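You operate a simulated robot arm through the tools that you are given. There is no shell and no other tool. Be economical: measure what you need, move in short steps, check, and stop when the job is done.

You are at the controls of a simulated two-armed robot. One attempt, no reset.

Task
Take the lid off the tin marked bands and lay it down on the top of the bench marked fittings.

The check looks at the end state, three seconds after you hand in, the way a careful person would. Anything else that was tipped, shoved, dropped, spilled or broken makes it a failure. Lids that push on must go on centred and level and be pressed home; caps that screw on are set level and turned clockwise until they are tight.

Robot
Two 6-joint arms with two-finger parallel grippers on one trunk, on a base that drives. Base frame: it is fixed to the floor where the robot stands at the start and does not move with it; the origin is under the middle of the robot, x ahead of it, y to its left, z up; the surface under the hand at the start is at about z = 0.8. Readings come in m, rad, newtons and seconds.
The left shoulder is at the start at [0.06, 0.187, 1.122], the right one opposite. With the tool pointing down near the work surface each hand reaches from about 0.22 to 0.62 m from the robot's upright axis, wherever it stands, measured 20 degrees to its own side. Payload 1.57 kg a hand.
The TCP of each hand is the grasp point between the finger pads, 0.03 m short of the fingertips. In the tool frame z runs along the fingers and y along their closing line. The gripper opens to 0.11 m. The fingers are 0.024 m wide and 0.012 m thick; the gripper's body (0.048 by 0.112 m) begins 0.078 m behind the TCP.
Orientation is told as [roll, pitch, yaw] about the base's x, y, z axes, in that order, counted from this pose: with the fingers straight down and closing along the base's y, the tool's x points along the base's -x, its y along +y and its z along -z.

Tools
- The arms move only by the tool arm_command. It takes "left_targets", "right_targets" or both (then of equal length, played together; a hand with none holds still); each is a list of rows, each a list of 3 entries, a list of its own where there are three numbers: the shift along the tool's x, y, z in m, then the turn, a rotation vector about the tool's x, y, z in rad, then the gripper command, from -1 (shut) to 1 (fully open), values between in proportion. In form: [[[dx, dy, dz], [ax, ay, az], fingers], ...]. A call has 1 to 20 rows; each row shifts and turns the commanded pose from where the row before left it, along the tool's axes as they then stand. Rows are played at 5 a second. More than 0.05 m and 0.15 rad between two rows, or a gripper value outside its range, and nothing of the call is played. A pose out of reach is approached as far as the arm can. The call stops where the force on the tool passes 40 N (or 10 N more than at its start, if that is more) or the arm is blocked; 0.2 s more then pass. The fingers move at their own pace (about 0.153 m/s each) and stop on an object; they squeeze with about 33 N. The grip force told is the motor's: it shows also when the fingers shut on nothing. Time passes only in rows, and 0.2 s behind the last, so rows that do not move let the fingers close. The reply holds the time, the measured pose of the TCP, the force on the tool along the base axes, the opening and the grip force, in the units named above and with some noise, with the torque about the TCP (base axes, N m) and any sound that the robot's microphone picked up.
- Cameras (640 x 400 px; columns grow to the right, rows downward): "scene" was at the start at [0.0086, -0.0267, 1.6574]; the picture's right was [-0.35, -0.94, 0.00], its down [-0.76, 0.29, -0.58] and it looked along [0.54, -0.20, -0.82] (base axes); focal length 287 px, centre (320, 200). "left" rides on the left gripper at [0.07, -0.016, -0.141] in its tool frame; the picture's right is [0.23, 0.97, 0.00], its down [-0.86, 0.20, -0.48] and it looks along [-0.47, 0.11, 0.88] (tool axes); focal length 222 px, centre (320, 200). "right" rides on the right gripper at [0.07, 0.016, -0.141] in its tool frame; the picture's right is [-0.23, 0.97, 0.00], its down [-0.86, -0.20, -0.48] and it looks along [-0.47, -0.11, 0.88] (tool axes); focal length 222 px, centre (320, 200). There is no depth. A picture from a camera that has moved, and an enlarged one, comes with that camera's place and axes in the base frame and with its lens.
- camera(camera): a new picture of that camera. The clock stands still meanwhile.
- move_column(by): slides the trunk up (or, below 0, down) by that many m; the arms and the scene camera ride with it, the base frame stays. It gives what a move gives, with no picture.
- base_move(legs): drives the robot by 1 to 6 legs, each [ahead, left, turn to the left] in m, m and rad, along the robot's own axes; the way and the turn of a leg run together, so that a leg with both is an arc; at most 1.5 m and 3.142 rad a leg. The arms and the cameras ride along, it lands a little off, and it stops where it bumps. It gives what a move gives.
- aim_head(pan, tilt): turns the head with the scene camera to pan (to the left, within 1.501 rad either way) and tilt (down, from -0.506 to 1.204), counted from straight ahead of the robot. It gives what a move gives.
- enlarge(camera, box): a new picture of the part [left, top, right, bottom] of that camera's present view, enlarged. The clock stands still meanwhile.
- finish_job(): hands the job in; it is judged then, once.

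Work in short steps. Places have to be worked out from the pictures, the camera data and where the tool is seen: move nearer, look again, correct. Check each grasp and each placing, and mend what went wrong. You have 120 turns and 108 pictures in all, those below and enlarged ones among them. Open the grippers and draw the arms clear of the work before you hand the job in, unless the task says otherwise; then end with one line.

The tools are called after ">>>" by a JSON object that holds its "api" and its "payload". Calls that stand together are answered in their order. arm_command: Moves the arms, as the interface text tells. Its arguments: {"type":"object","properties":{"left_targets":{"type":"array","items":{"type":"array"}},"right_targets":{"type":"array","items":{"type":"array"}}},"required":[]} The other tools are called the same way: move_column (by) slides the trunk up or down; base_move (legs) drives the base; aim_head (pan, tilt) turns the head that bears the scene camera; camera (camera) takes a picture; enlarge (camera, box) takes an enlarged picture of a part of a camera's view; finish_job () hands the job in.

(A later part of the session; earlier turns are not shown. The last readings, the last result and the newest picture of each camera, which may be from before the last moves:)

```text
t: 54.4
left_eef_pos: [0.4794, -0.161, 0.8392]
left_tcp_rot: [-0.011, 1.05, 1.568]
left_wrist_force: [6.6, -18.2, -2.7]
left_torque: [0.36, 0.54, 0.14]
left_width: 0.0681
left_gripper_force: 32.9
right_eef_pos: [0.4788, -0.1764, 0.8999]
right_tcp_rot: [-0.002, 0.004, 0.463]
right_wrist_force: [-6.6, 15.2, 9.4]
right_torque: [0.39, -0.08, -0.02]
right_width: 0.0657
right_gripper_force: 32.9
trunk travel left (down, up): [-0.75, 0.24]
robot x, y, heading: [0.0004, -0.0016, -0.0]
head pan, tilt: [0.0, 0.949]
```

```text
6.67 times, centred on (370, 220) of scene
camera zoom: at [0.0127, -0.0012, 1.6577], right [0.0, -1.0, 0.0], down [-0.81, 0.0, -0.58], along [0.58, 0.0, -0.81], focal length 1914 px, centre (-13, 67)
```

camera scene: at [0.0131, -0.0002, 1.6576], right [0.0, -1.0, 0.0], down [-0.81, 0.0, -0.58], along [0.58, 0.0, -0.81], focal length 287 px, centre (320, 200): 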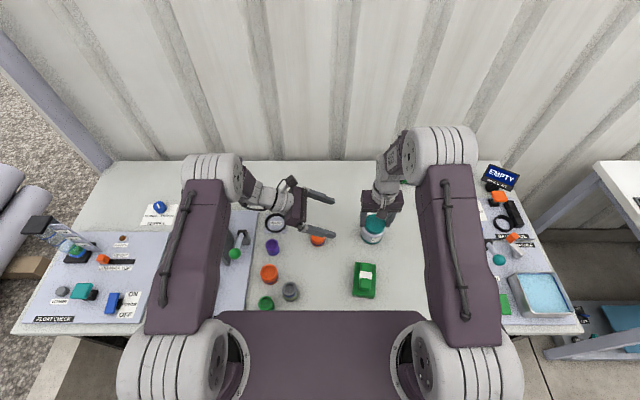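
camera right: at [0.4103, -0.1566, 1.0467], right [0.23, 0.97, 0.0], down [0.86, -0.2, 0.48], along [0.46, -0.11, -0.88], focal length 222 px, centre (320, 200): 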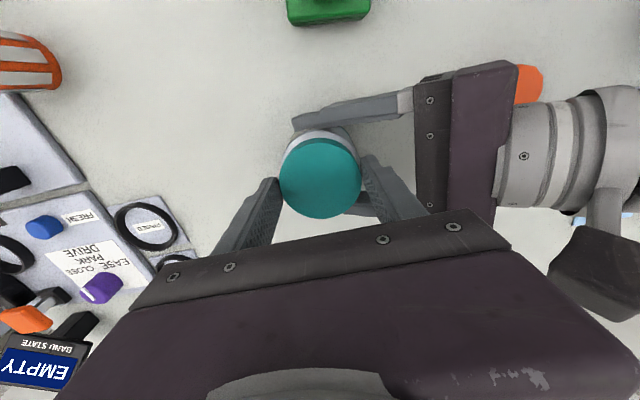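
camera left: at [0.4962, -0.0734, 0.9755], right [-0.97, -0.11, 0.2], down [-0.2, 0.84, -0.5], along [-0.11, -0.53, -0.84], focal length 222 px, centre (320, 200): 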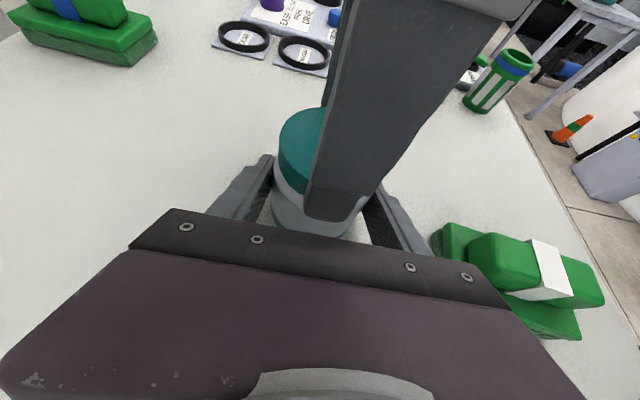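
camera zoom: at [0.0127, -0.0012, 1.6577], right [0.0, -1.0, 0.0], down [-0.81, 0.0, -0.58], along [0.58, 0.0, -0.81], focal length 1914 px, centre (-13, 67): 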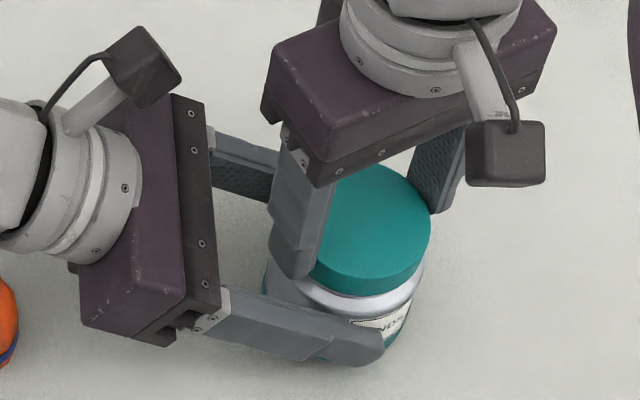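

The side load shows the true lid centre is about 3 mm more to +y. Shift there and continue turning to ~0.95 rad; the turning itself meets no torque.

>>> {"api": "arm_command", "payload": {"right_targets": [[[-0.0013, 0.0027, 0], [0, 0, 0], -1], [[0, 0, 0], [0, 0, -0.1], -1], [[0, 0, 0], [0, 0, -0.1], -1], [[0, 0, 0], [0, 0, -0.1], -1], [[0, 0, 0], [0, 0, -0.1], -1], [[0, 0, 0], [0, 0, -0.1], -1]]}}

>>> {"api": "arm_command", "payload": {"right_targets": [[[0, 0, 0], [0, 0, 0], 0.4], [[0, 0, 0], [0, 0, 0], 0.4], [[0, 0, 0], [0, 0, 0.14], 0.4], [[0, 0, 0], [0, 0, 0.14], 0.4], [[0, 0, 0], [0, 0, 0.14], 0.4], [[0, 0, 0], [0, 0, 0.14], 0.4], [[0, 0, 0], [0, 0, 0.14], 0.4], [[0, 0, 0], [0, 0, 0.14], 0.4], [[0, 0, 0], [0, 0, 0.14], 0.4], [[0, 0, 0], [0, 0, 0.14], 0.4], [[0, 0, 0], [0, 0, 0.14], 0.4], [[0, 0, 0], [0, 0, 0.02], 0.4]]}}

>>> {"api": "enlarge", "payload": {"camera": "right", "box": [220, 70, 460, 230]}}

>>> {"api": "enlarge", "payload": {"camera": "scene", "box": [340, 190, 400, 250]}}

```text
t: 55.8
left_eef_pos: [0.4797, -0.1624, 0.8389]
left_tcp_rot: [-0.013, 1.05, 1.567]
left_wrist_force: [14.2, 25.5, 0.0]
left_torque: [-0.42, 0.31, 0.26]
left_width: 0.0684
left_gripper_force: 33.1
right_eef_pos: [0.4798, -0.1736, 0.9015]
right_tcp_rot: [0.001, 0.004, 0.965]
right_wrist_force: [-8.9, -27.3, 12.4]
right_torque: [-1.39, 0.12, -0.05]
right_width: 0.0654
right_gripper_force: 32.8
trunk travel left (down, up): [-0.75, 0.24]
robot x, y, heading: [0.002, 0.0006, -0.001]
head pan, tilt: [0.0, 0.949]
```

```text
t: 58.4
left_eef_pos: [0.4789, -0.162, 0.8392]
left_tcp_rot: [-0.012, 1.051, 1.569]
left_wrist_force: [0.3, 0.1, -0.1]
left_torque: [0.0, -0.04, 0.0]
left_width: 0.0684
left_gripper_force: 33.5
right_eef_pos: [0.4803, -0.1741, 0.9004]
right_tcp_rot: [-0.003, 0.0, -0.321]
right_wrist_force: [-0.2, -0.7, -0.9]
right_torque: [0.0, 0.02, 0.0]
right_width: 0.0771
right_gripper_force: 0.0
trunk travel left (down, up): [-0.75, 0.24]
robot x, y, heading: [0.0013, 0.0034, -0.001]
head pan, tilt: [0.0, 0.949]
```

```text
2.50 times, centred on (340, 150) of right
camera zoom: at [0.4203, -0.1362, 1.0411], right [0.52, 0.85, 0.0], down [0.75, -0.46, 0.48], along [0.41, -0.25, -0.88], focal length 555 px, centre (270, 325)
```

zoom: 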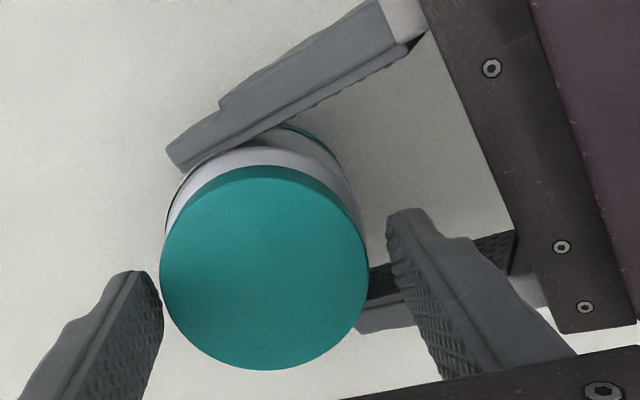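

```text
6.67 times, centred on (370, 220) of scene
camera zoom: at [0.0137, -0.0011, 1.6576], right [0.0, -1.0, 0.0], down [-0.81, 0.0, -0.58], along [0.58, 0.0, -0.81], focal length 1914 px, centre (-13, 67)
```

zoom: 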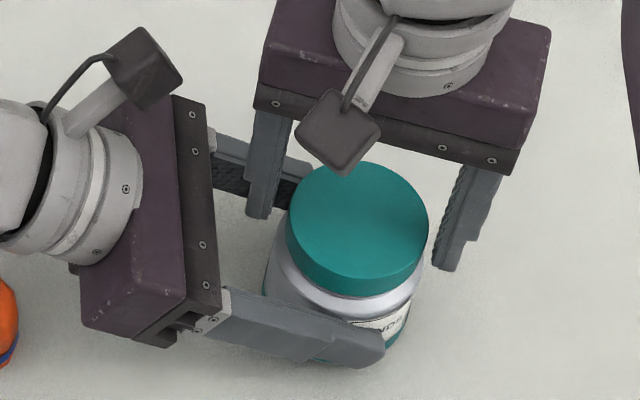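

The upward push on the right hand grows with each stroke (+7 to +12 N), which fits a thread lifting the lid. I continue strokes, letting the hand rise slightly.

>>> {"api": "arm_command", "payload": {"right_targets": [[[0, 0, 0], [0, 0, 0], 0], [[0, 0, 0], [0, 0, 0], -1], [[0, 0, 0], [0, 0, 0], -1], [[0, 0, -0.0001], [0, 0, -0.13], -1], [[0, 0, -0.0001], [0, 0, -0.13], -1], [[0, 0, -0.0001], [0, 0, -0.13], -1], [[0, 0, -0.0001], [0, 0, -0.13], -1], [[0, 0, -0.0001], [0, 0, -0.13], -1], [[0, 0, -0.0001], [0, 0, -0.13], -1], [[0, 0, -0.0001], [0, 0, -0.13], -1], [[0, 0, -0.0001], [0, 0, -0.13], -1], [[0, 0, -0.0001], [0, 0, -0.13], -1], [[0, 0, -0.0001], [0, 0, -0.13], -1], [[0, 0, 0], [0, 0, 0], -1]]}}

>>> {"api": "arm_command", "payload": {"right_targets": [[[0, 0, 0], [0, 0, 0], 0.4], [[0, 0, 0], [0, 0, 0], 0.4], [[0, 0, 0], [0, 0, 0.13], 0.4], [[0, 0, 0], [0, 0, 0.13], 0.4], [[0, 0, 0], [0, 0, 0.13], 0.4], [[0, 0, 0], [0, 0, 0.13], 0.4], [[0, 0, 0], [0, 0, 0.13], 0.4], [[0, 0, 0], [0, 0, 0.13], 0.4], [[0, 0, 0], [0, 0, 0.13], 0.4], [[0, 0, 0], [0, 0, 0.13], 0.4], [[0, 0, 0], [0, 0, 0.13], 0.4], [[0, 0, 0], [0, 0, 0.13], 0.4]]}}

>>> {"api": "enlarge", "payload": {"camera": "scene", "box": [340, 190, 400, 250]}}

```text
t: 61.4
left_eef_pos: [0.479, -0.1622, 0.8392]
left_tcp_rot: [-0.011, 1.05, 1.565]
left_wrist_force: [4.3, 1.6, 0.3]
left_torque: [-0.06, 0.18, 0.05]
left_width: 0.0684
left_gripper_force: 32.9
right_eef_pos: [0.4803, -0.1726, 0.9017]
right_tcp_rot: [-0.001, 0.002, 0.985]
right_wrist_force: [-4.0, -1.0, -0.4]
right_torque: [-0.01, 0.05, -0.05]
right_width: 0.0703
right_gripper_force: 33.1
trunk travel left (down, up): [-0.75, 0.24]
robot x, y, heading: [-0.0006, -0.0011, -0.001]
head pan, tilt: [0.0, 0.949]
```

```text
t: 64.0
left_eef_pos: [0.4783, -0.162, 0.8394]
left_tcp_rot: [-0.011, 1.05, 1.569]
left_wrist_force: [0.5, 0.3, -0.2]
left_torque: [0.02, -0.03, -0.03]
left_width: 0.0684
left_gripper_force: 33.3
right_eef_pos: [0.4795, -0.1746, 0.9018]
right_tcp_rot: [-0.002, 0.003, -0.319]
right_wrist_force: [0.0, 1.1, -0.1]
right_torque: [0.04, 0.02, -0.02]
right_width: 0.0771
right_gripper_force: 0.2
trunk travel left (down, up): [-0.75, 0.24]
robot x, y, heading: [0.0026, 0.0021, -0.003]
head pan, tilt: [0.0, 0.949]
```

```text
6.67 times, centred on (370, 220) of scene
camera zoom: at [0.0136, -0.0011, 1.6576], right [0.0, -1.0, 0.0], down [-0.81, 0.0, -0.58], along [0.58, 0.0, -0.81], focal length 1914 px, centre (-13, 67)
```

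zoom: 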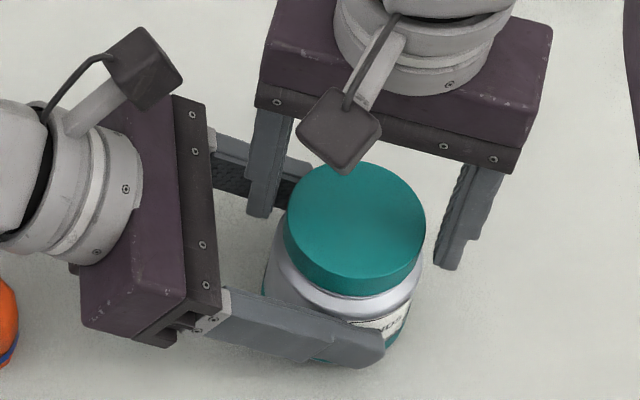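

Clean stroke with no side load. I grip and test a 3 mm lift.

>>> {"api": "arm_command", "payload": {"right_targets": [[[0, 0, 0], [0, 0, 0], 0], [[0, 0, 0], [0, 0, 0], -1], [[0, 0, 0], [0, 0, 0], -1], [[0, 0, -0.0015], [0, 0, 0], -1], [[0, 0, -0.0015], [0, 0, 0], -1], [[0, 0, 0], [0, 0, 0], -1]]}}

>>> {"api": "enlarge", "payload": {"camera": "left", "box": [230, 80, 430, 240]}}

>>> {"api": "enlarge", "payload": {"camera": "scene", "box": [340, 190, 400, 250]}}

```text
t: 65.3
left_eef_pos: [0.4808, -0.1631, 0.8384]
left_tcp_rot: [-0.011, 1.051, 1.569]
left_wrist_force: [2.4, 0.7, 0.2]
left_torque: [0.0, 0.07, 0.05]
left_width: 0.0683
left_gripper_force: 32.8
right_eef_pos: [0.4801, -0.1743, 0.9043]
right_tcp_rot: [-0.002, 0.003, -0.315]
right_wrist_force: [-1.3, -0.8, -2.2]
right_torque: [-0.02, 0.05, 0.0]
right_width: 0.0689
right_gripper_force: 32.6
trunk travel left (down, up): [-0.75, 0.24]
robot x, y, heading: [0.0009, 0.0023, -0.002]
head pan, tilt: [0.0, 0.949]
```

```text
2.50 times, centred on (330, 160) of left
camera zoom: at [0.4944, -0.0741, 0.9715], right [-0.97, -0.12, 0.19], down [-0.2, 0.84, -0.51], along [-0.1, -0.53, -0.84], focal length 555 px, centre (295, 300)
```

zoom: 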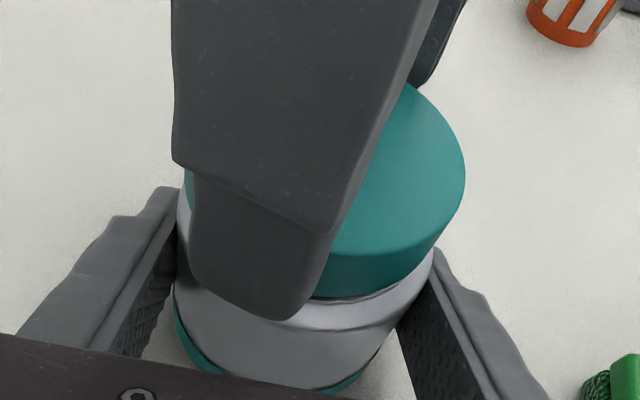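

```text
6.67 times, centred on (370, 220) of scene
camera zoom: at [0.0137, -0.0011, 1.6576], right [0.0, -1.0, 0.0], down [-0.81, 0.0, -0.58], along [0.58, 0.0, -0.81], focal length 1914 px, centre (-13, 67)
```

zoom: 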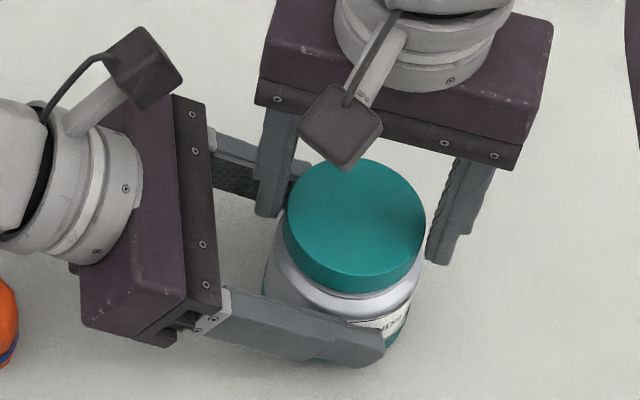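

The lift took only 2 N: the lid is free. I lift 3 cm slowly.

>>> {"api": "arm_command", "payload": {"right_targets": [[[0, 0, -0.003], [0, 0, 0], -1], [[0, 0, -0.004], [0, 0, 0], -1], [[0, 0, -0.006], [0, 0, 0], -1], [[0, 0, -0.008], [0, 0, 0], -1], [[0, 0, -0.009], [0, 0, 0], -1], [[0, 0, 0], [0, 0, 0], -1]]}}

>>> {"api": "enlarge", "payload": {"camera": "scene", "box": [340, 180, 400, 250]}}

>>> {"api": "camera", "payload": {"camera": "left"}}

```text
t: 66.8
left_eef_pos: [0.4799, -0.1621, 0.8383]
left_tcp_rot: [-0.011, 1.051, 1.569]
left_wrist_force: [-0.3, 0.3, 1.1]
left_torque: [0.01, 0.02, 0.03]
left_width: 0.0681
left_gripper_force: 32.7
right_eef_pos: [0.4797, -0.173, 0.9348]
right_tcp_rot: [-0.001, 0.002, -0.316]
right_wrist_force: [0.9, -0.2, 0.6]
right_torque: [0.02, -0.03, 0.01]
right_width: 0.0001
right_gripper_force: 21.7
trunk travel left (down, up): [-0.75, 0.24]
robot x, y, heading: [0.0001, 0.0064, 0.002]
head pan, tilt: [0.0, 0.949]
```

```text
5.71 times, centred on (370, 215) of scene
camera zoom: at [0.0134, -0.0011, 1.6576], right [0.0, -1.0, 0.0], down [-0.81, 0.0, -0.58], along [0.58, 0.0, -0.81], focal length 1641 px, centre (34, 114)
```

zoom: 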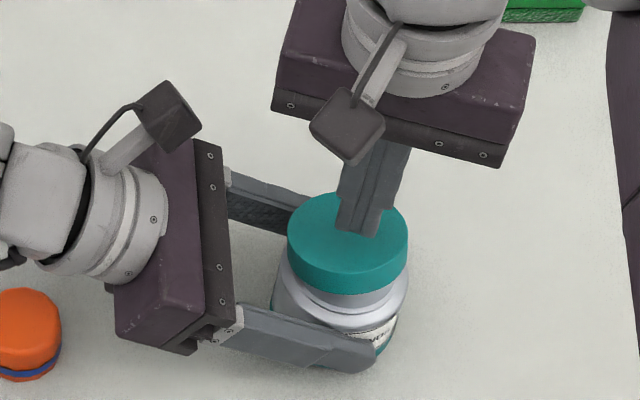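

```text
35 pictures are left
camera left: at [0.494, -0.0742, 0.9714], right [-0.97, -0.12, 0.19], down [-0.2, 0.84, -0.51], along [-0.1, -0.53, -0.84], focal length 222 px, centre (320, 200)
```

left: 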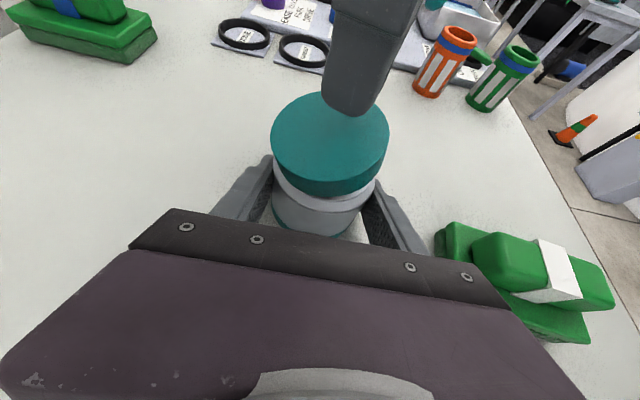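

The grip was too shallow and slid off, but the lid has visibly risen on its neck. I open, go back down to 0.899, and regrip deeper.

>>> {"api": "arm_command", "payload": {"right_targets": [[[0, 0, 0], [0, 0, 0], 0.7], [[0, 0, 0], [0, 0, 0], 0.7], [[0, 0, 0], [0, 0, 0], 0.7], [[0, 0, 0.012], [0, 0, 0], 0.6], [[0, 0, 0.012], [0, 0, 0], 0.5], [[0, 0, 0.011], [0, 0, 0], 0.45], [[0, 0, 0], [0, 0, 0], 0.45]]}}

>>> {"api": "enlarge", "payload": {"camera": "scene", "box": [340, 180, 400, 250]}}

```text
t: 68.3
left_eef_pos: [0.4804, -0.1618, 0.8379]
left_tcp_rot: [-0.009, 1.051, 1.568]
left_wrist_force: [1.5, 0.5, 0.2]
left_torque: [0.03, -0.02, 0.02]
left_width: 0.0686
left_gripper_force: 33.4
right_eef_pos: [0.4798, -0.1744, 0.8992]
right_tcp_rot: [-0.001, 0.003, -0.317]
right_wrist_force: [0.1, -0.6, -0.2]
right_torque: [-0.01, -0.01, -0.03]
right_width: 0.0797
right_gripper_force: 0.0
trunk travel left (down, up): [-0.75, 0.24]
robot x, y, heading: [-0.0009, 0.006, -0.002]
head pan, tilt: [0.0, 0.949]
```

```text
5.71 times, centred on (370, 215) of scene
camera zoom: at [0.0136, -0.0011, 1.6576], right [0.0, -1.0, 0.0], down [-0.81, 0.0, -0.58], along [0.58, 0.0, -0.81], focal length 1641 px, centre (34, 114)
```

zoom: 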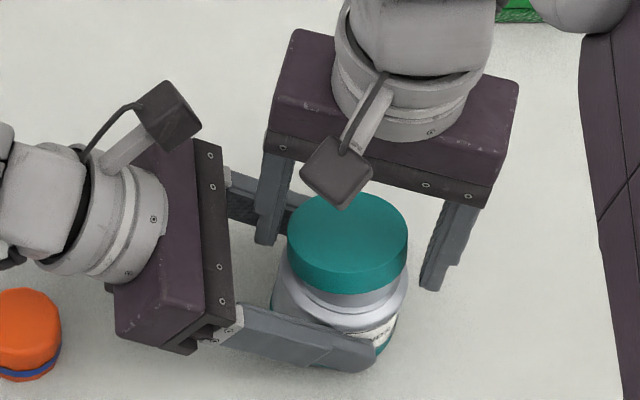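

Lid clearly raised with the neck showing; fingers straddle it. Close and lift gently.

>>> {"api": "arm_command", "payload": {"right_targets": [[[0, 0, 0], [0, 0, 0], 0], [[0, 0, 0], [0, 0, 0], -1], [[0, 0, 0], [0, 0, 0], -1], [[0, 0, 0], [0, 0, 0], -1], [[0, 0, -0.002], [0, 0, 0], -1], [[0, 0, -0.002], [0, 0, 0], -1], [[0, 0, 0], [0, 0, 0], -1]]}}

>>> {"api": "enlarge", "payload": {"camera": "scene", "box": [340, 180, 400, 250]}}

```text
t: 70.0
left_eef_pos: [0.4805, -0.1621, 0.8379]
left_tcp_rot: [-0.01, 1.051, 1.568]
left_wrist_force: [-1.0, -0.1, 1.2]
left_torque: [0.05, 0.0, 0.01]
left_width: 0.0684
left_gripper_force: 33.1
right_eef_pos: [0.4805, -0.174, 0.9029]
right_tcp_rot: [-0.002, 0.001, -0.316]
right_wrist_force: [0.6, 0.4, 0.1]
right_torque: [0.01, -0.03, -0.01]
right_width: 0.0691
right_gripper_force: 33.3
trunk travel left (down, up): [-0.75, 0.24]
robot x, y, heading: [-0.0001, -0.0037, -0.001]
head pan, tilt: [0.0, 0.949]
```

```text
5.71 times, centred on (370, 215) of scene
camera zoom: at [0.0136, -0.0011, 1.6576], right [0.0, -1.0, 0.0], down [-0.81, 0.0, -0.58], along [0.58, 0.0, -0.81], focal length 1641 px, centre (34, 114)
```

zoom: 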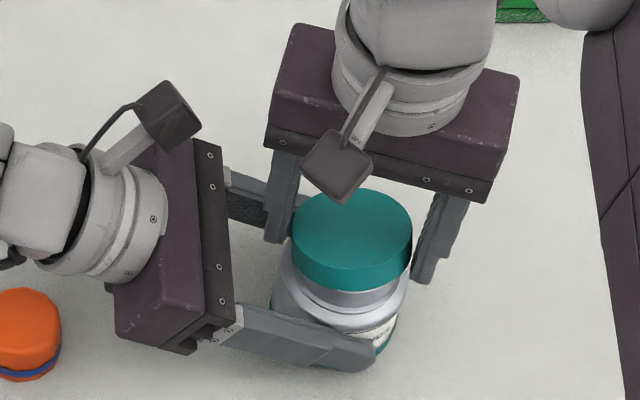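

No force; the lid comes along freely. Lift 6 cm more, then check.

>>> {"api": "arm_command", "payload": {"right_targets": [[[0, 0, -0.005], [0, 0, 0], -1], [[0, 0, -0.005], [0, 0, 0], -1], [[0, 0, -0.01], [0, 0, 0], -1], [[0, 0, -0.02], [0, 0, 0], -1], [[0, 0, -0.02], [0, 0, 0], -1], [[0, 0, -0.02], [0, 0, 0], -1], [[0, 0, 0], [0, 0, 0], -1]]}}

>>> {"api": "enlarge", "payload": {"camera": "scene", "box": [320, 150, 420, 250]}}

```text
t: 71.5
left_eef_pos: [0.4798, -0.1621, 0.8394]
left_tcp_rot: [-0.012, 1.049, 1.568]
left_wrist_force: [0.0, 0.4, 0.4]
left_torque: [0.02, 0.02, -0.02]
left_width: 0.0685
left_gripper_force: 33.0
right_eef_pos: [0.4802, -0.1734, 0.9838]
right_tcp_rot: [-0.001, 0.002, -0.316]
right_wrist_force: [-0.2, 0.1, 0.2]
right_torque: [-0.03, -0.01, 0.02]
right_width: 0.0689
right_gripper_force: 32.8
trunk travel left (down, up): [-0.75, 0.24]
robot x, y, heading: [0.0003, -0.0005, -0.002]
head pan, tilt: [0.0, 0.949]
```

```text
4.00 times, centred on (370, 200) of scene
camera zoom: at [0.0137, -0.001, 1.6576], right [0.0, -1.0, 0.0], down [-0.81, 0.0, -0.58], along [0.58, 0.0, -0.81], focal length 1149 px, centre (120, 200)
```

zoom: 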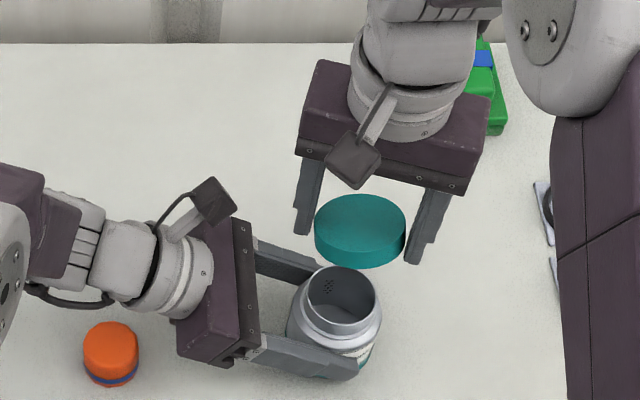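

The lid is off and in hand. I release the tin with the left hand and back it out along its approach line.

>>> {"api": "arm_command", "payload": {"left_targets": [[[0, 0, 0], [0, 0, 0], 0.4], [[0, 0, 0], [0, 0, 0], 1], [[0, 0, 0], [0, 0, 0], 1], [[0, 0, -0.02], [0, 0, 0], 1], [[0, 0, -0.03], [0, 0, 0], 1], [[0, 0, -0.04], [0, 0, 0], 1], [[0, 0, -0.045], [0, 0, 0], 1], [[0, 0, -0.045], [0, 0, 0], 1], [[0, 0, -0.045], [0, 0, 0], 1], [[0, 0, -0.045], [0, 0, 0], 1], [[0, 0.045, -0.02], [0, 0, 0], 1], [[0, 0.045, -0.02], [0, 0, 0], 1], [[0, 0, 0], [0, 0, 0], 1]], "right_targets": [[[0, 0, 0], [0, 0, 0], -1], [[0, 0, 0], [0, 0, 0], -1], [[0, 0, 0], [0, 0, 0], -1], [[0, 0, 0], [0, 0, 0], -1], [[0, 0, 0], [0, 0, 0], -1], [[0, 0, 0], [0, 0, 0], -1], [[0, 0, 0], [0, 0, 0], -1], [[0, 0, 0], [0, 0, 0], -1], [[0, 0, -0.03], [0, 0, 0], -1], [[0, 0, -0.03], [0, 0, 0], -1], [[0, 0, -0.03], [0, 0, 0], -1], [[0, 0, -0.03], [0, 0, 0], -1], [[0, 0, 0], [0, 0, 0], -1]]}}

>>> {"api": "camera", "payload": {"camera": "scene"}}

```text
t: 74.3
left_eef_pos: [0.39, 0.1067, 0.9919]
left_tcp_rot: [-0.009, 1.051, 1.568]
left_wrist_force: [-0.1, -0.5, -0.7]
left_torque: [-0.02, 0.0, -0.01]
left_width: 0.1098
left_gripper_force: 0.0
right_eef_pos: [0.4836, -0.1762, 1.1053]
right_tcp_rot: [-0.003, 0.001, -0.316]
right_wrist_force: [0.6, 0.8, -0.5]
right_torque: [-0.01, 0.06, 0.01]
right_width: 0.0681
right_gripper_force: 32.5
trunk travel left (down, up): [-0.75, 0.24]
robot x, y, heading: [0.0008, 0.0008, 0.004]
head pan, tilt: [0.0, 0.949]
```

```text
31 pictures are left
camera scene: at [0.0152, -0.0013, 1.6576], right [0.0, -1.0, 0.0], down [-0.81, 0.0, -0.58], along [0.58, 0.0, -0.81], focal length 287 px, centre (320, 200)
```

scene: 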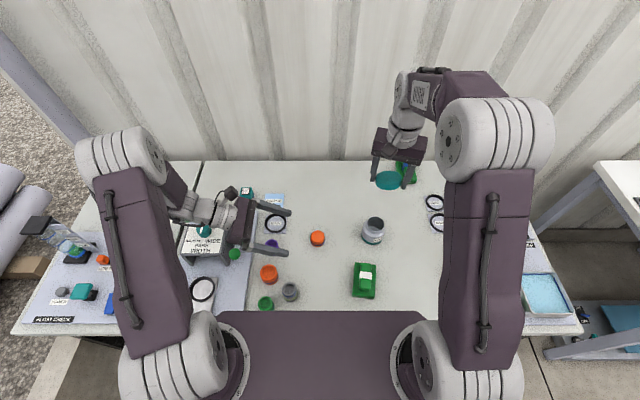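

Tin and neighbours are standing. I retract both arms to safe carrying poses, lid held high on the right.

>>> {"api": "arm_command", "payload": {"left_targets": [[[0.035, 0, -0.02], [0, 0, 0], 1], [[0.035, 0, -0.02], [0, 0, 0], 1], [[0.035, 0, -0.02], [0, -0.14, 0], 1], [[0, 0.02, 0], [0, -0.14, 0], 1], [[0, 0.02, 0], [0, -0.14, 0], 1], [[0, 0.02, 0], [0, -0.14, 0], 1], [[0, 0, 0], [0, -0.14, 0], 1], [[0, 0, 0], [0, -0.14, 0], 1], [[0, 0, 0], [0, -0.14, 0], 1], [[0, 0, 0], [0, -0.07, 0], 1]], "right_targets": [[[0.014, -0.015, -0.01], [0, 0, 0], -1], [[0.014, -0.015, -0.01], [0, 0, 0], -1], [[0.014, -0.015, -0.01], [0, 0, 0], -1], [[0.014, -0.015, -0.01], [0, 0, 0], -1], [[0.014, -0.015, -0.01], [0, 0, 0], -1], [[0.014, -0.015, -0.01], [0, 0, 0], -1], [[0.014, -0.015, -0.01], [0, 0, 0], -1], [[0.014, -0.015, -0.01], [0, 0, 0], -1], [[0.014, -0.015, -0.01], [0, 0, 0], -1], [[0.014, -0.015, -0.01], [0, 0, 0], -1]]}}

>>> {"api": "base_move", "payload": {"legs": [[-0.5, 0, 0]]}}

>>> {"api": "aim_head", "payload": {"pan": -1.2, "tilt": 0.35}}

>>> {"api": "camera", "payload": {"camera": "scene"}}

```text
t: 76.5
left_eef_pos: [0.3252, 0.1059, 1.1134]
left_tcp_rot: [-0.008, -0.001, 1.577]
left_wrist_force: [-0.8, 0.2, -0.2]
left_torque: [0.06, 0.01, 0.03]
left_width: 0.1099
left_gripper_force: 0.1
right_eef_pos: [0.2998, -0.2742, 1.2034]
right_tcp_rot: [-0.001, 0.004, -0.315]
right_wrist_force: [0.1, -0.1, 0.0]
right_torque: [0.0, -0.01, 0.0]
right_width: 0.0672
right_gripper_force: 33.1
trunk travel left (down, up): [-0.75, 0.24]
robot x, y, heading: [0.0013, 0.001, 0.001]
head pan, tilt: [0.0, 0.949]
```

```text
t: 79.5
left_eef_pos: [-0.1639, 0.1059, 1.1134]
left_tcp_rot: [-0.005, 0.0, 1.575]
left_wrist_force: [0.2, -0.6, 0.2]
left_torque: [0.04, 0.01, -0.02]
left_width: 0.1101
left_gripper_force: 0.1
right_eef_pos: [-0.1897, -0.2738, 1.2031]
right_tcp_rot: [-0.003, 0.002, -0.317]
right_wrist_force: [-0.2, 0.5, 0.4]
right_torque: [0.01, 0.01, 0.03]
right_width: 0.0669
right_gripper_force: 33.1
trunk travel left (down, up): [-0.75, 0.24]
robot x, y, heading: [-0.4957, -0.0021, -0.003]
head pan, tilt: [0.0, 0.949]
```

```text
t: 80.9
left_eef_pos: [-0.1652, 0.1065, 1.115]
left_tcp_rot: [-0.005, 0.002, 1.575]
left_wrist_force: [1.4, 0.4, 0.2]
left_torque: [-0.01, -0.01, -0.04]
left_width: 0.1101
left_gripper_force: 0.1
right_eef_pos: [-0.1904, -0.2737, 1.2029]
right_tcp_rot: [-0.004, 0.003, -0.317]
right_wrist_force: [-0.1, -0.4, -0.7]
right_torque: [0.01, 0.01, -0.02]
right_width: 0.0665
right_gripper_force: 33.0
trunk travel left (down, up): [-0.75, 0.24]
robot x, y, heading: [-0.4906, 0.0044, -0.003]
head pan, tilt: [-1.201, 0.351]
```

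```text
30 pictures are left
camera scene: at [-0.5181, -0.0873, 1.7088], right [-0.93, -0.36, 0.0], down [-0.12, 0.32, -0.94], along [0.34, -0.88, -0.34], focal length 287 px, centre (320, 200)
```

scene: 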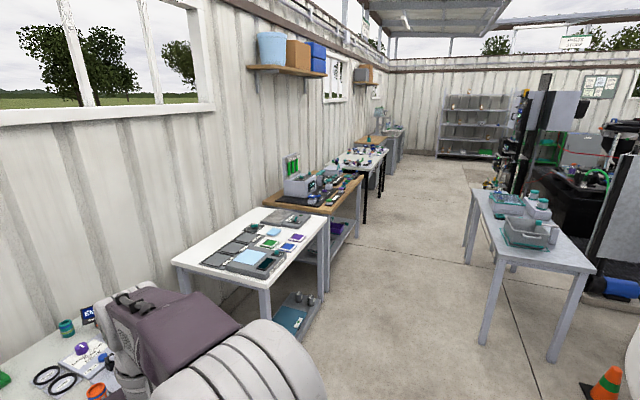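

No readable sign from here. The aisle is clear at x ≈ −0.5, so I turn right and drive along it, then look at the bench fronts.

>>> {"api": "base_move", "payload": {"legs": [[0, 0, -1.571], [0.9, 0, 0]]}}

>>> {"api": "aim_head", "payload": {"pan": 0.7, "tilt": 0.5}}

>>> {"api": "camera", "payload": {"camera": "scene"}}

```text
t: 89.5
left_eef_pos: [-0.4081, -1.2369, 1.1132]
left_tcp_rot: [-0.007, 0.001, -0.016]
left_wrist_force: [0.5, 0.1, 1.4]
left_torque: [0.0, -0.02, -0.01]
left_width: 0.11
left_gripper_force: 0.1
right_eef_pos: [-0.7887, -1.2037, 1.2035]
right_tcp_rot: [-0.003, 0.002, -1.911]
right_wrist_force: [-0.3, -0.3, 0.2]
right_torque: [0.0, -0.02, 0.01]
right_width: 0.0666
right_gripper_force: 32.8
trunk travel left (down, up): [-0.75, 0.24]
robot x, y, heading: [-0.5041, -0.9118, -1.597]
head pan, tilt: [-1.201, 0.351]
```

```text
t: 91.3
left_eef_pos: [-0.4076, -1.238, 1.1137]
left_tcp_rot: [-0.007, 0.003, -0.017]
left_wrist_force: [0.5, 0.1, 0.2]
left_torque: [0.01, 0.02, 0.05]
left_width: 0.1101
left_gripper_force: 0.2
right_eef_pos: [-0.7884, -1.2034, 1.2031]
right_tcp_rot: [-0.001, 0.003, -1.912]
right_wrist_force: [-0.4, -0.4, 0.0]
right_torque: [0.0, 0.0, -0.01]
right_width: 0.0666
right_gripper_force: 32.9
trunk travel left (down, up): [-0.75, 0.24]
robot x, y, heading: [-0.5083, -0.9089, -1.59]
head pan, tilt: [0.7, 0.499]
```

```text
29 pictures are left
camera scene: at [-0.4486, -0.9207, 1.6951], right [-0.78, -0.63, 0.0], down [-0.3, 0.37, -0.88], along [0.55, -0.68, -0.48], focal length 287 px, centre (320, 200)
```

scene: 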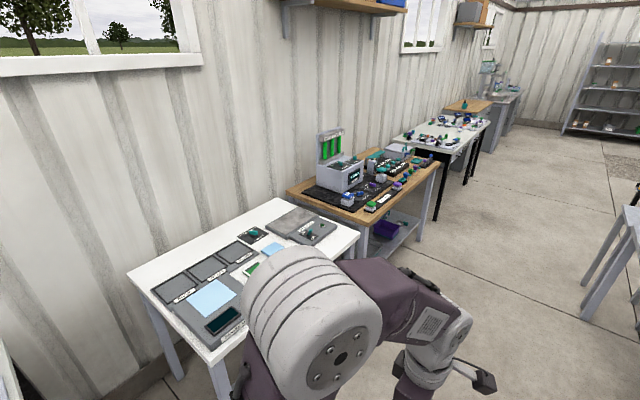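

Zooming on the benches further along for writing.

>>> {"api": "enlarge", "payload": {"camera": "scene", "box": [280, 110, 460, 240]}}

>>> {"api": "enlarge", "payload": {"camera": "scene", "box": [400, 50, 540, 150]}}

```text
3.08 times, centred on (370, 175) of scene
camera zoom: at [-0.4486, -0.9207, 1.6951], right [-0.78, -0.63, 0.0], down [-0.3, 0.37, -0.88], along [0.55, -0.68, -0.48], focal length 884 px, centre (166, 277)
```

zoom: 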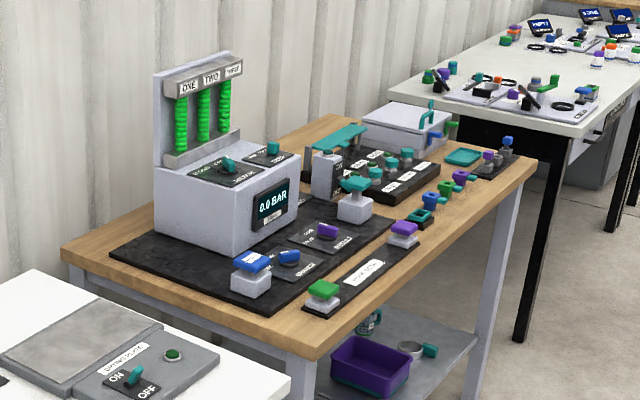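

```text
4.00 times, centred on (470, 100) of scene
camera zoom: at [-0.4486, -0.9207, 1.6951], right [-0.78, -0.63, 0.0], down [-0.3, 0.37, -0.88], along [0.55, -0.68, -0.48], focal length 1149 px, centre (-280, 600)
```

zoom: 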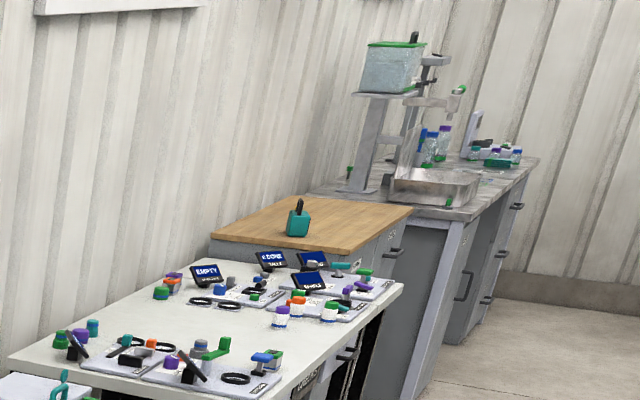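

The third bench has a sign on its front edge. I drive further down the aisle to see the fronts.

>>> {"api": "base_move", "payload": {"legs": [[1.3, 0, 0.02]]}}

>>> {"api": "aim_head", "payload": {"pan": 0.6, "tilt": 0.45}}

>>> {"api": "camera", "payload": {"camera": "scene"}}

```text
t: 97.9
left_eef_pos: [-0.3964, -2.5286, 1.1141]
left_tcp_rot: [-0.005, 0.002, 0.026]
left_wrist_force: [0.9, 0.0, 0.1]
left_torque: [0.0, 0.04, -0.06]
left_width: 0.1101
left_gripper_force: 0.2
right_eef_pos: [-0.7765, -2.5122, 1.2036]
right_tcp_rot: [0.0, 0.001, -1.868]
right_wrist_force: [-0.3, 0.5, -0.9]
right_torque: [-0.01, 0.01, 0.03]
right_width: 0.0666
right_gripper_force: 33.1
trunk travel left (down, up): [-0.75, 0.24]
robot x, y, heading: [-0.5066, -2.2068, -1.547]
head pan, tilt: [0.7, 0.499]
```

```text
t: 98.5
left_eef_pos: [-0.3963, -2.5287, 1.1136]
left_tcp_rot: [-0.005, 0.002, 0.026]
left_wrist_force: [0.1, -0.1, 0.6]
left_torque: [0.01, 0.0, 0.03]
left_width: 0.11
left_gripper_force: 0.0
right_eef_pos: [-0.7765, -2.5123, 1.2037]
right_tcp_rot: [-0.005, 0.002, -1.867]
right_wrist_force: [-0.2, 0.2, 0.8]
right_torque: [-0.03, 0.01, -0.02]
right_width: 0.0665
right_gripper_force: 32.7
trunk travel left (down, up): [-0.75, 0.24]
robot x, y, heading: [-0.5101, -2.205, -1.549]
head pan, tilt: [0.6, 0.45]
```

```text
26 pictures are left
camera scene: at [-0.4566, -2.2207, 1.6996], right [-0.81, -0.58, 0.0], down [-0.25, 0.35, -0.9], along [0.52, -0.73, -0.44], focal length 287 px, centre (320, 200)
```

scene: 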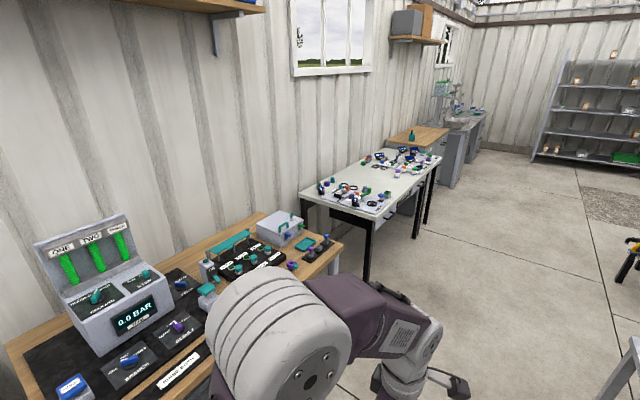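

Driving 1.4 m on, then looking at the fronts of the further benches.

>>> {"api": "base_move", "payload": {"legs": [[1.4, 0, -0.02]]}}

>>> {"api": "aim_head", "payload": {"pan": 0.45, "tilt": 0.45}}

>>> {"api": "camera", "payload": {"camera": "scene"}}

>>> {"api": "enlarge", "payload": {"camera": "scene", "box": [220, 60, 460, 210]}}

```text
t: 105.5
left_eef_pos: [-0.3927, -3.937, 1.1129]
left_tcp_rot: [-0.005, 0.001, 0.001]
left_wrist_force: [0.0, 0.0, -0.3]
left_torque: [0.0, 0.0, 0.0]
left_width: 0.1101
left_gripper_force: 0.1
right_eef_pos: [-0.7715, -3.91, 1.204]
right_tcp_rot: [-0.002, 0.003, -1.891]
right_wrist_force: [-0.6, -0.1, 0.4]
right_torque: [0.03, 0.03, 0.0]
right_width: 0.0664
right_gripper_force: 33.1
trunk travel left (down, up): [-0.75, 0.24]
robot x, y, heading: [-0.4987, -3.6102, -1.577]
head pan, tilt: [0.6, 0.45]
```

```text
t: 106.2
left_eef_pos: [-0.3912, -3.9367, 1.1144]
left_tcp_rot: [-0.006, 0.002, 0.004]
left_wrist_force: [0.0, -0.2, 0.0]
left_torque: [0.01, -0.01, 0.04]
left_width: 0.1098
left_gripper_force: 0.0
right_eef_pos: [-0.772, -3.9115, 1.2038]
right_tcp_rot: [-0.003, 0.001, -1.89]
right_wrist_force: [-0.2, 0.5, -1.0]
right_torque: [0.0, 0.01, -0.01]
right_width: 0.0664
right_gripper_force: 32.9
trunk travel left (down, up): [-0.75, 0.24]
robot x, y, heading: [-0.4949, -3.6091, -1.576]
head pan, tilt: [0.45, 0.45]
```

```text
25 pictures are left
camera scene: at [-0.4568, -3.6346, 1.6996], right [-0.9, -0.43, 0.0], down [-0.19, 0.39, -0.9], along [0.39, -0.81, -0.44], focal length 287 px, centre (320, 200)
```

scene: 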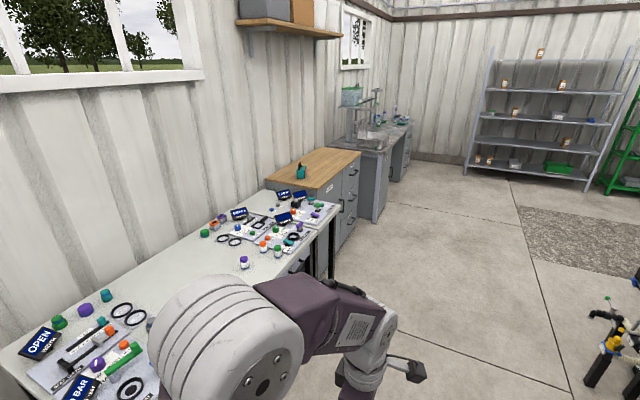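

```text
2.67 times, centred on (340, 135) of scene
camera zoom: at [-0.4568, -3.6346, 1.6996], right [-0.9, -0.43, 0.0], down [-0.19, 0.39, -0.9], along [0.39, -0.81, -0.44], focal length 766 px, centre (267, 373)
```

zoom: 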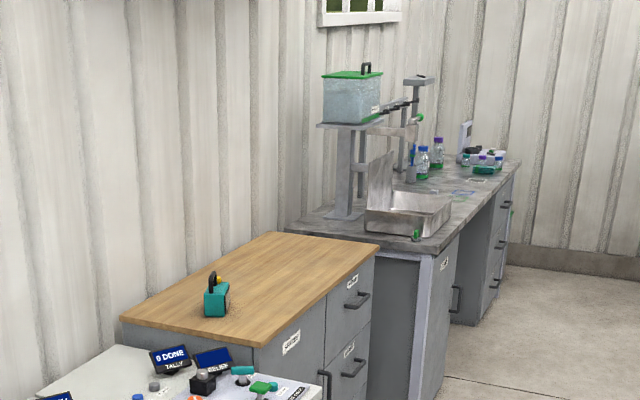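

The wooden-topped cabinet has labels on its front; zooming in on them.

>>> {"api": "enlarge", "payload": {"camera": "scene", "box": [310, 150, 365, 210]}}

```text
6.67 times, centred on (338, 180) of scene
camera zoom: at [-0.4568, -3.6346, 1.6996], right [-0.9, -0.43, 0.0], down [-0.19, 0.39, -0.9], along [0.39, -0.81, -0.44], focal length 1914 px, centre (203, 333)
```

zoom: 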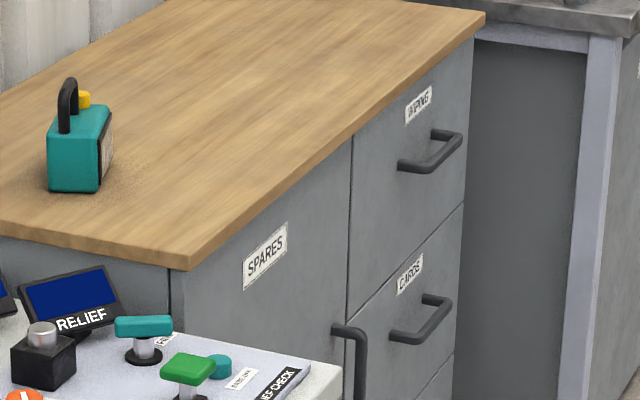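

The cabinet is "SPARES", not fittings. Bench 3 has a front sign I couldn't read; I turn to face it, back off and lower the trunk a bit for a flatter view.

>>> {"api": "base_move", "payload": {"legs": [[0.35, 0, 0], [0, 0, 1.571], [-0.35, 0, 0]]}}

>>> {"api": "move_column", "payload": {"by": -0.25}}

>>> {"api": "aim_head", "payload": {"pan": 0.0, "tilt": 0.5}}

>>> {"api": "camera", "payload": {"camera": "scene"}}

```text
t: 114.2
left_eef_pos: [-0.517, -3.8521, 1.1133]
left_tcp_rot: [-0.004, 0.002, 1.561]
left_wrist_force: [0.4, 0.7, -0.7]
left_torque: [0.0, -0.02, 0.01]
left_width: 0.11
left_gripper_force: 0.1
right_eef_pos: [-0.5465, -4.2328, 1.2034]
right_tcp_rot: [-0.002, 0.003, -0.332]
right_wrist_force: [-0.1, 0.1, -0.6]
right_torque: [-0.01, 0.03, 0.0]
right_width: 0.0665
right_gripper_force: 32.9
trunk travel left (down, up): [-0.75, 0.24]
robot x, y, heading: [-0.8445, -3.9558, -0.014]
head pan, tilt: [0.45, 0.45]
```

```text
t: 116.7
left_eef_pos: [-0.5169, -3.8541, 0.8623]
left_tcp_rot: [-0.006, 0.001, 1.562]
left_wrist_force: [0.5, -0.2, 0.6]
left_torque: [0.02, -0.02, 0.0]
left_width: 0.1103
left_gripper_force: 0.1
right_eef_pos: [-0.5474, -4.2334, 0.9545]
right_tcp_rot: [-0.002, 0.002, -0.332]
right_wrist_force: [-0.3, -0.1, -0.7]
right_torque: [-0.04, 0.0, 0.03]
right_width: 0.0665
right_gripper_force: 32.9
trunk travel left (down, up): [-0.5, 0.49]
robot x, y, heading: [-0.8452, -3.9543, -0.012]
head pan, tilt: [0.45, 0.45]
```

```text
t: 117.6
left_eef_pos: [-0.5169, -3.8525, 0.8639]
left_tcp_rot: [-0.004, 0.001, 1.563]
left_wrist_force: [0.1, -0.1, -0.5]
left_torque: [0.02, 0.0, -0.01]
left_width: 0.1101
left_gripper_force: 0.2
right_eef_pos: [-0.5495, -4.2329, 0.9537]
right_tcp_rot: [-0.003, 0.002, -0.332]
right_wrist_force: [-0.8, 0.2, 0.3]
right_torque: [-0.01, -0.01, 0.02]
right_width: 0.0663
right_gripper_force: 32.9
trunk travel left (down, up): [-0.5, 0.49]
robot x, y, heading: [-0.8456, -3.9516, -0.015]
head pan, tilt: [0.0, 0.499]
```

```text
22 pictures are left
camera scene: at [-0.8132, -3.9567, 1.4451], right [-0.01, -1.0, 0.0], down [-0.48, 0.01, -0.88], along [0.88, -0.01, -0.48], focal length 287 px, centre (320, 200)
```

scene: 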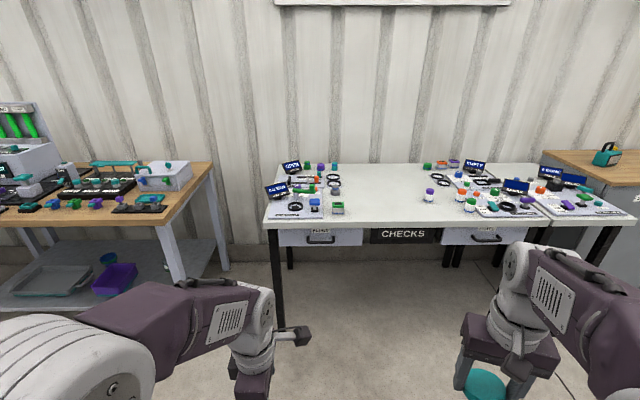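

Bench 3 is CHECKS. Now look left at bench 2 and bench 1 fronts.

>>> {"api": "aim_head", "payload": {"pan": 0.95, "tilt": 0.35}}

>>> {"api": "camera", "payload": {"camera": "scene"}}

```text
t: 118.9
left_eef_pos: [-0.5164, -3.8538, 0.8634]
left_tcp_rot: [-0.005, 0.003, 1.563]
left_wrist_force: [0.5, 0.4, -0.2]
left_torque: [-0.01, -0.01, 0.02]
left_width: 0.1101
left_gripper_force: 0.0
right_eef_pos: [-0.5473, -4.2327, 0.9533]
right_tcp_rot: [-0.001, 0.001, -0.332]
right_wrist_force: [-0.5, -0.3, -1.4]
right_torque: [-0.03, -0.05, 0.01]
right_width: 0.0663
right_gripper_force: 33.0
trunk travel left (down, up): [-0.5, 0.49]
robot x, y, heading: [-0.8433, -3.9545, -0.015]
head pan, tilt: [0.949, 0.351]
```

```text
21 pictures are left
camera scene: at [-0.8488, -3.8807, 1.4588], right [0.8, -0.59, 0.0], down [-0.2, -0.28, -0.94], along [0.56, 0.75, -0.34], focal length 287 px, centre (320, 200)
```

scene: 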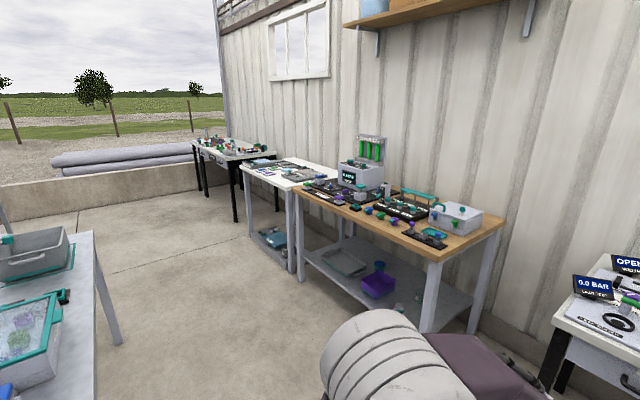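

>>> {"api": "enlarge", "payload": {"camera": "scene", "box": [180, 120, 340, 240]}}

>>> {"api": "enlarge", "payload": {"camera": "scene", "box": [290, 130, 520, 290]}}

```text
3.33 times, centred on (260, 180) of scene
camera zoom: at [-0.8488, -3.8807, 1.4588], right [0.8, -0.59, 0.0], down [-0.2, -0.28, -0.94], along [0.56, 0.75, -0.34], focal length 957 px, centre (520, 267)
```

zoom: 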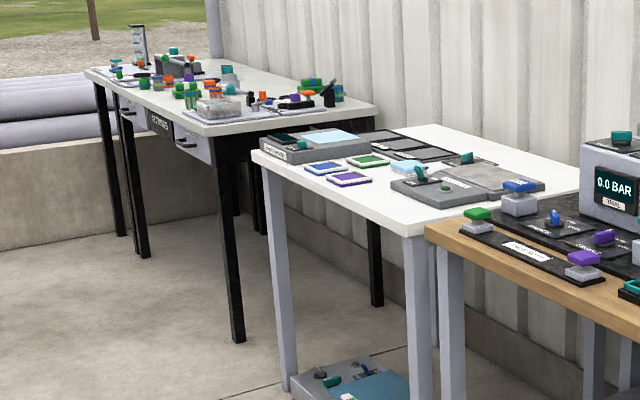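

```text
2.50 times, centred on (405, 210) of scene
camera zoom: at [-0.8488, -3.8807, 1.4588], right [0.8, -0.59, 0.0], down [-0.2, -0.28, -0.94], along [0.56, 0.75, -0.34], focal length 718 px, centre (108, 175)
```

zoom: 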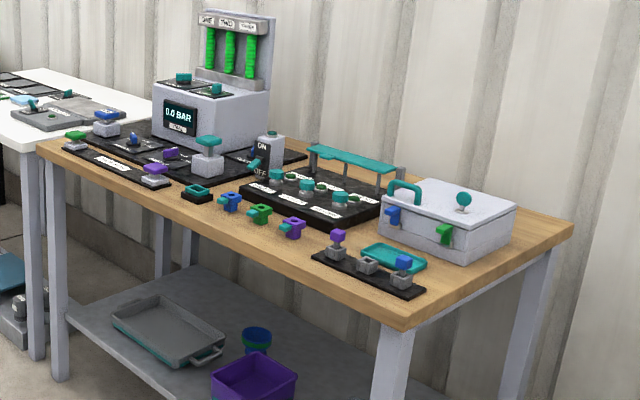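

The starting bench also has a front sign between drawers; zooming into it.

>>> {"api": "enlarge", "payload": {"camera": "scene", "box": [205, 140, 237, 160]}}

```text
16.00 times, centred on (221, 150) of scene
camera zoom: at [-0.8488, -3.8807, 1.4588], right [0.8, -0.59, 0.0], down [-0.2, -0.28, -0.94], along [0.56, 0.75, -0.34], focal length 4595 px, centre (1904, 1000)
```

zoom: 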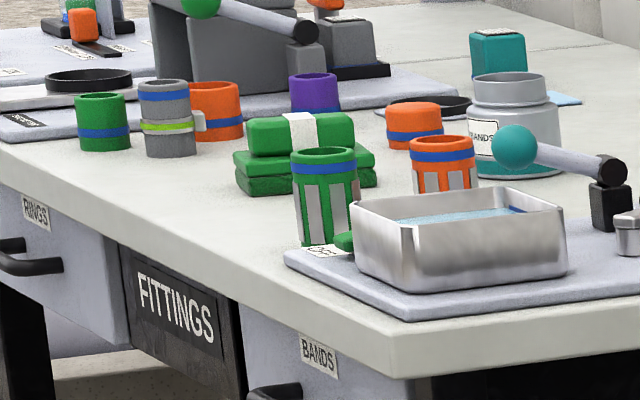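

The starting bench is FITTINGS. I raise the trunk and drive back the way I came.

>>> {"api": "move_column", "payload": {"by": 0.25}}

>>> {"api": "base_move", "payload": {"legs": [[0.35, 0, 0], [0, 0, 1.586], [1.3, 0, 0]]}}

```text
t: 121.5
left_eef_pos: [-0.5173, -3.8537, 1.1142]
left_tcp_rot: [-0.005, 0.002, 1.565]
left_wrist_force: [-0.2, 0.1, 0.1]
left_torque: [0.01, 0.03, 0.02]
left_width: 0.11
left_gripper_force: 0.1
right_eef_pos: [-0.5471, -4.2332, 1.2038]
right_tcp_rot: [-0.001, 0.001, -0.331]
right_wrist_force: [-0.2, 0.8, -0.4]
right_torque: [0.03, 0.02, 0.01]
right_width: 0.0663
right_gripper_force: 32.6
trunk travel left (down, up): [-0.75, 0.24]
robot x, y, heading: [-0.8452, -3.9578, -0.013]
head pan, tilt: [0.949, 0.351]
```

```text
t: 133.6
left_eef_pos: [-0.6233, -2.359, 1.1145]
left_tcp_rot: [-0.005, 0.002, -3.117]
left_wrist_force: [-0.2, -1.1, -0.5]
left_torque: [0.01, 0.03, -0.01]
left_width: 0.1102
left_gripper_force: 0.0
right_eef_pos: [-0.2423, -2.3743, 1.2032]
right_tcp_rot: [-0.001, 0.002, 1.274]
right_wrist_force: [0.1, -0.4, 0.4]
right_torque: [0.0, 0.0, 0.0]
right_width: 0.0668
right_gripper_force: 32.3
trunk travel left (down, up): [-0.75, 0.24]
robot x, y, heading: [-0.5095, -2.6808, 1.593]
head pan, tilt: [0.949, 0.351]
```

On track at x ≈ −0.51. Continue back to y ≈ 0.

>>> {"api": "base_move", "payload": {"legs": [[1.3, 0, -0.022], [1.36, 0, 0], [0, 0, -1.571]]}}

>>> {"api": "aim_head", "payload": {"pan": 0, "tilt": 0.7}}

>>> {"api": "camera", "payload": {"camera": "scene"}}

```text
t: 150.3
left_eef_pos: [-0.2247, 0.0864, 1.1142]
left_tcp_rot: [-0.004, 0.0, 1.617]
left_wrist_force: [-0.1, 0.5, -0.5]
left_torque: [-0.02, 0.0, 0.01]
left_width: 0.1101
left_gripper_force: 0.0
right_eef_pos: [-0.233, -0.2931, 1.2047]
right_tcp_rot: [-0.003, 0.0, -0.275]
right_wrist_force: [-0.6, -0.1, -0.3]
right_torque: [-0.01, -0.01, -0.01]
right_width: 0.0665
right_gripper_force: 33.2
trunk travel left (down, up): [-0.75, 0.24]
robot x, y, heading: [-0.5425, -0.0303, 0.042]
head pan, tilt: [0.949, 0.351]
```

```text
t: 151.5
left_eef_pos: [-0.2247, 0.0869, 1.1125]
left_tcp_rot: [-0.005, 0.002, 1.618]
left_wrist_force: [0.4, -0.1, 0.6]
left_torque: [-0.02, 0.01, 0.01]
left_width: 0.1098
left_gripper_force: 0.2
right_eef_pos: [-0.2344, -0.2935, 1.2023]
right_tcp_rot: [-0.004, 0.0, -0.276]
right_wrist_force: [-0.1, -0.2, -0.4]
right_torque: [-0.02, -0.03, -0.01]
right_width: 0.0665
right_gripper_force: 33.0
trunk travel left (down, up): [-0.75, 0.24]
robot x, y, heading: [-0.5479, -0.0353, 0.042]
head pan, tilt: [0.0, 0.7]
```

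```text
17 pictures are left
camera scene: at [-0.52, -0.0329, 1.6774], right [0.04, -1.0, 0.0], down [-0.64, -0.03, -0.77], along [0.76, 0.03, -0.64], focal length 287 px, centre (320, 200)
```

scene: 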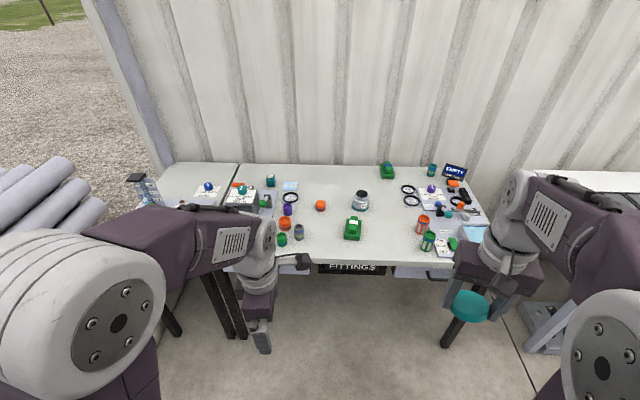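

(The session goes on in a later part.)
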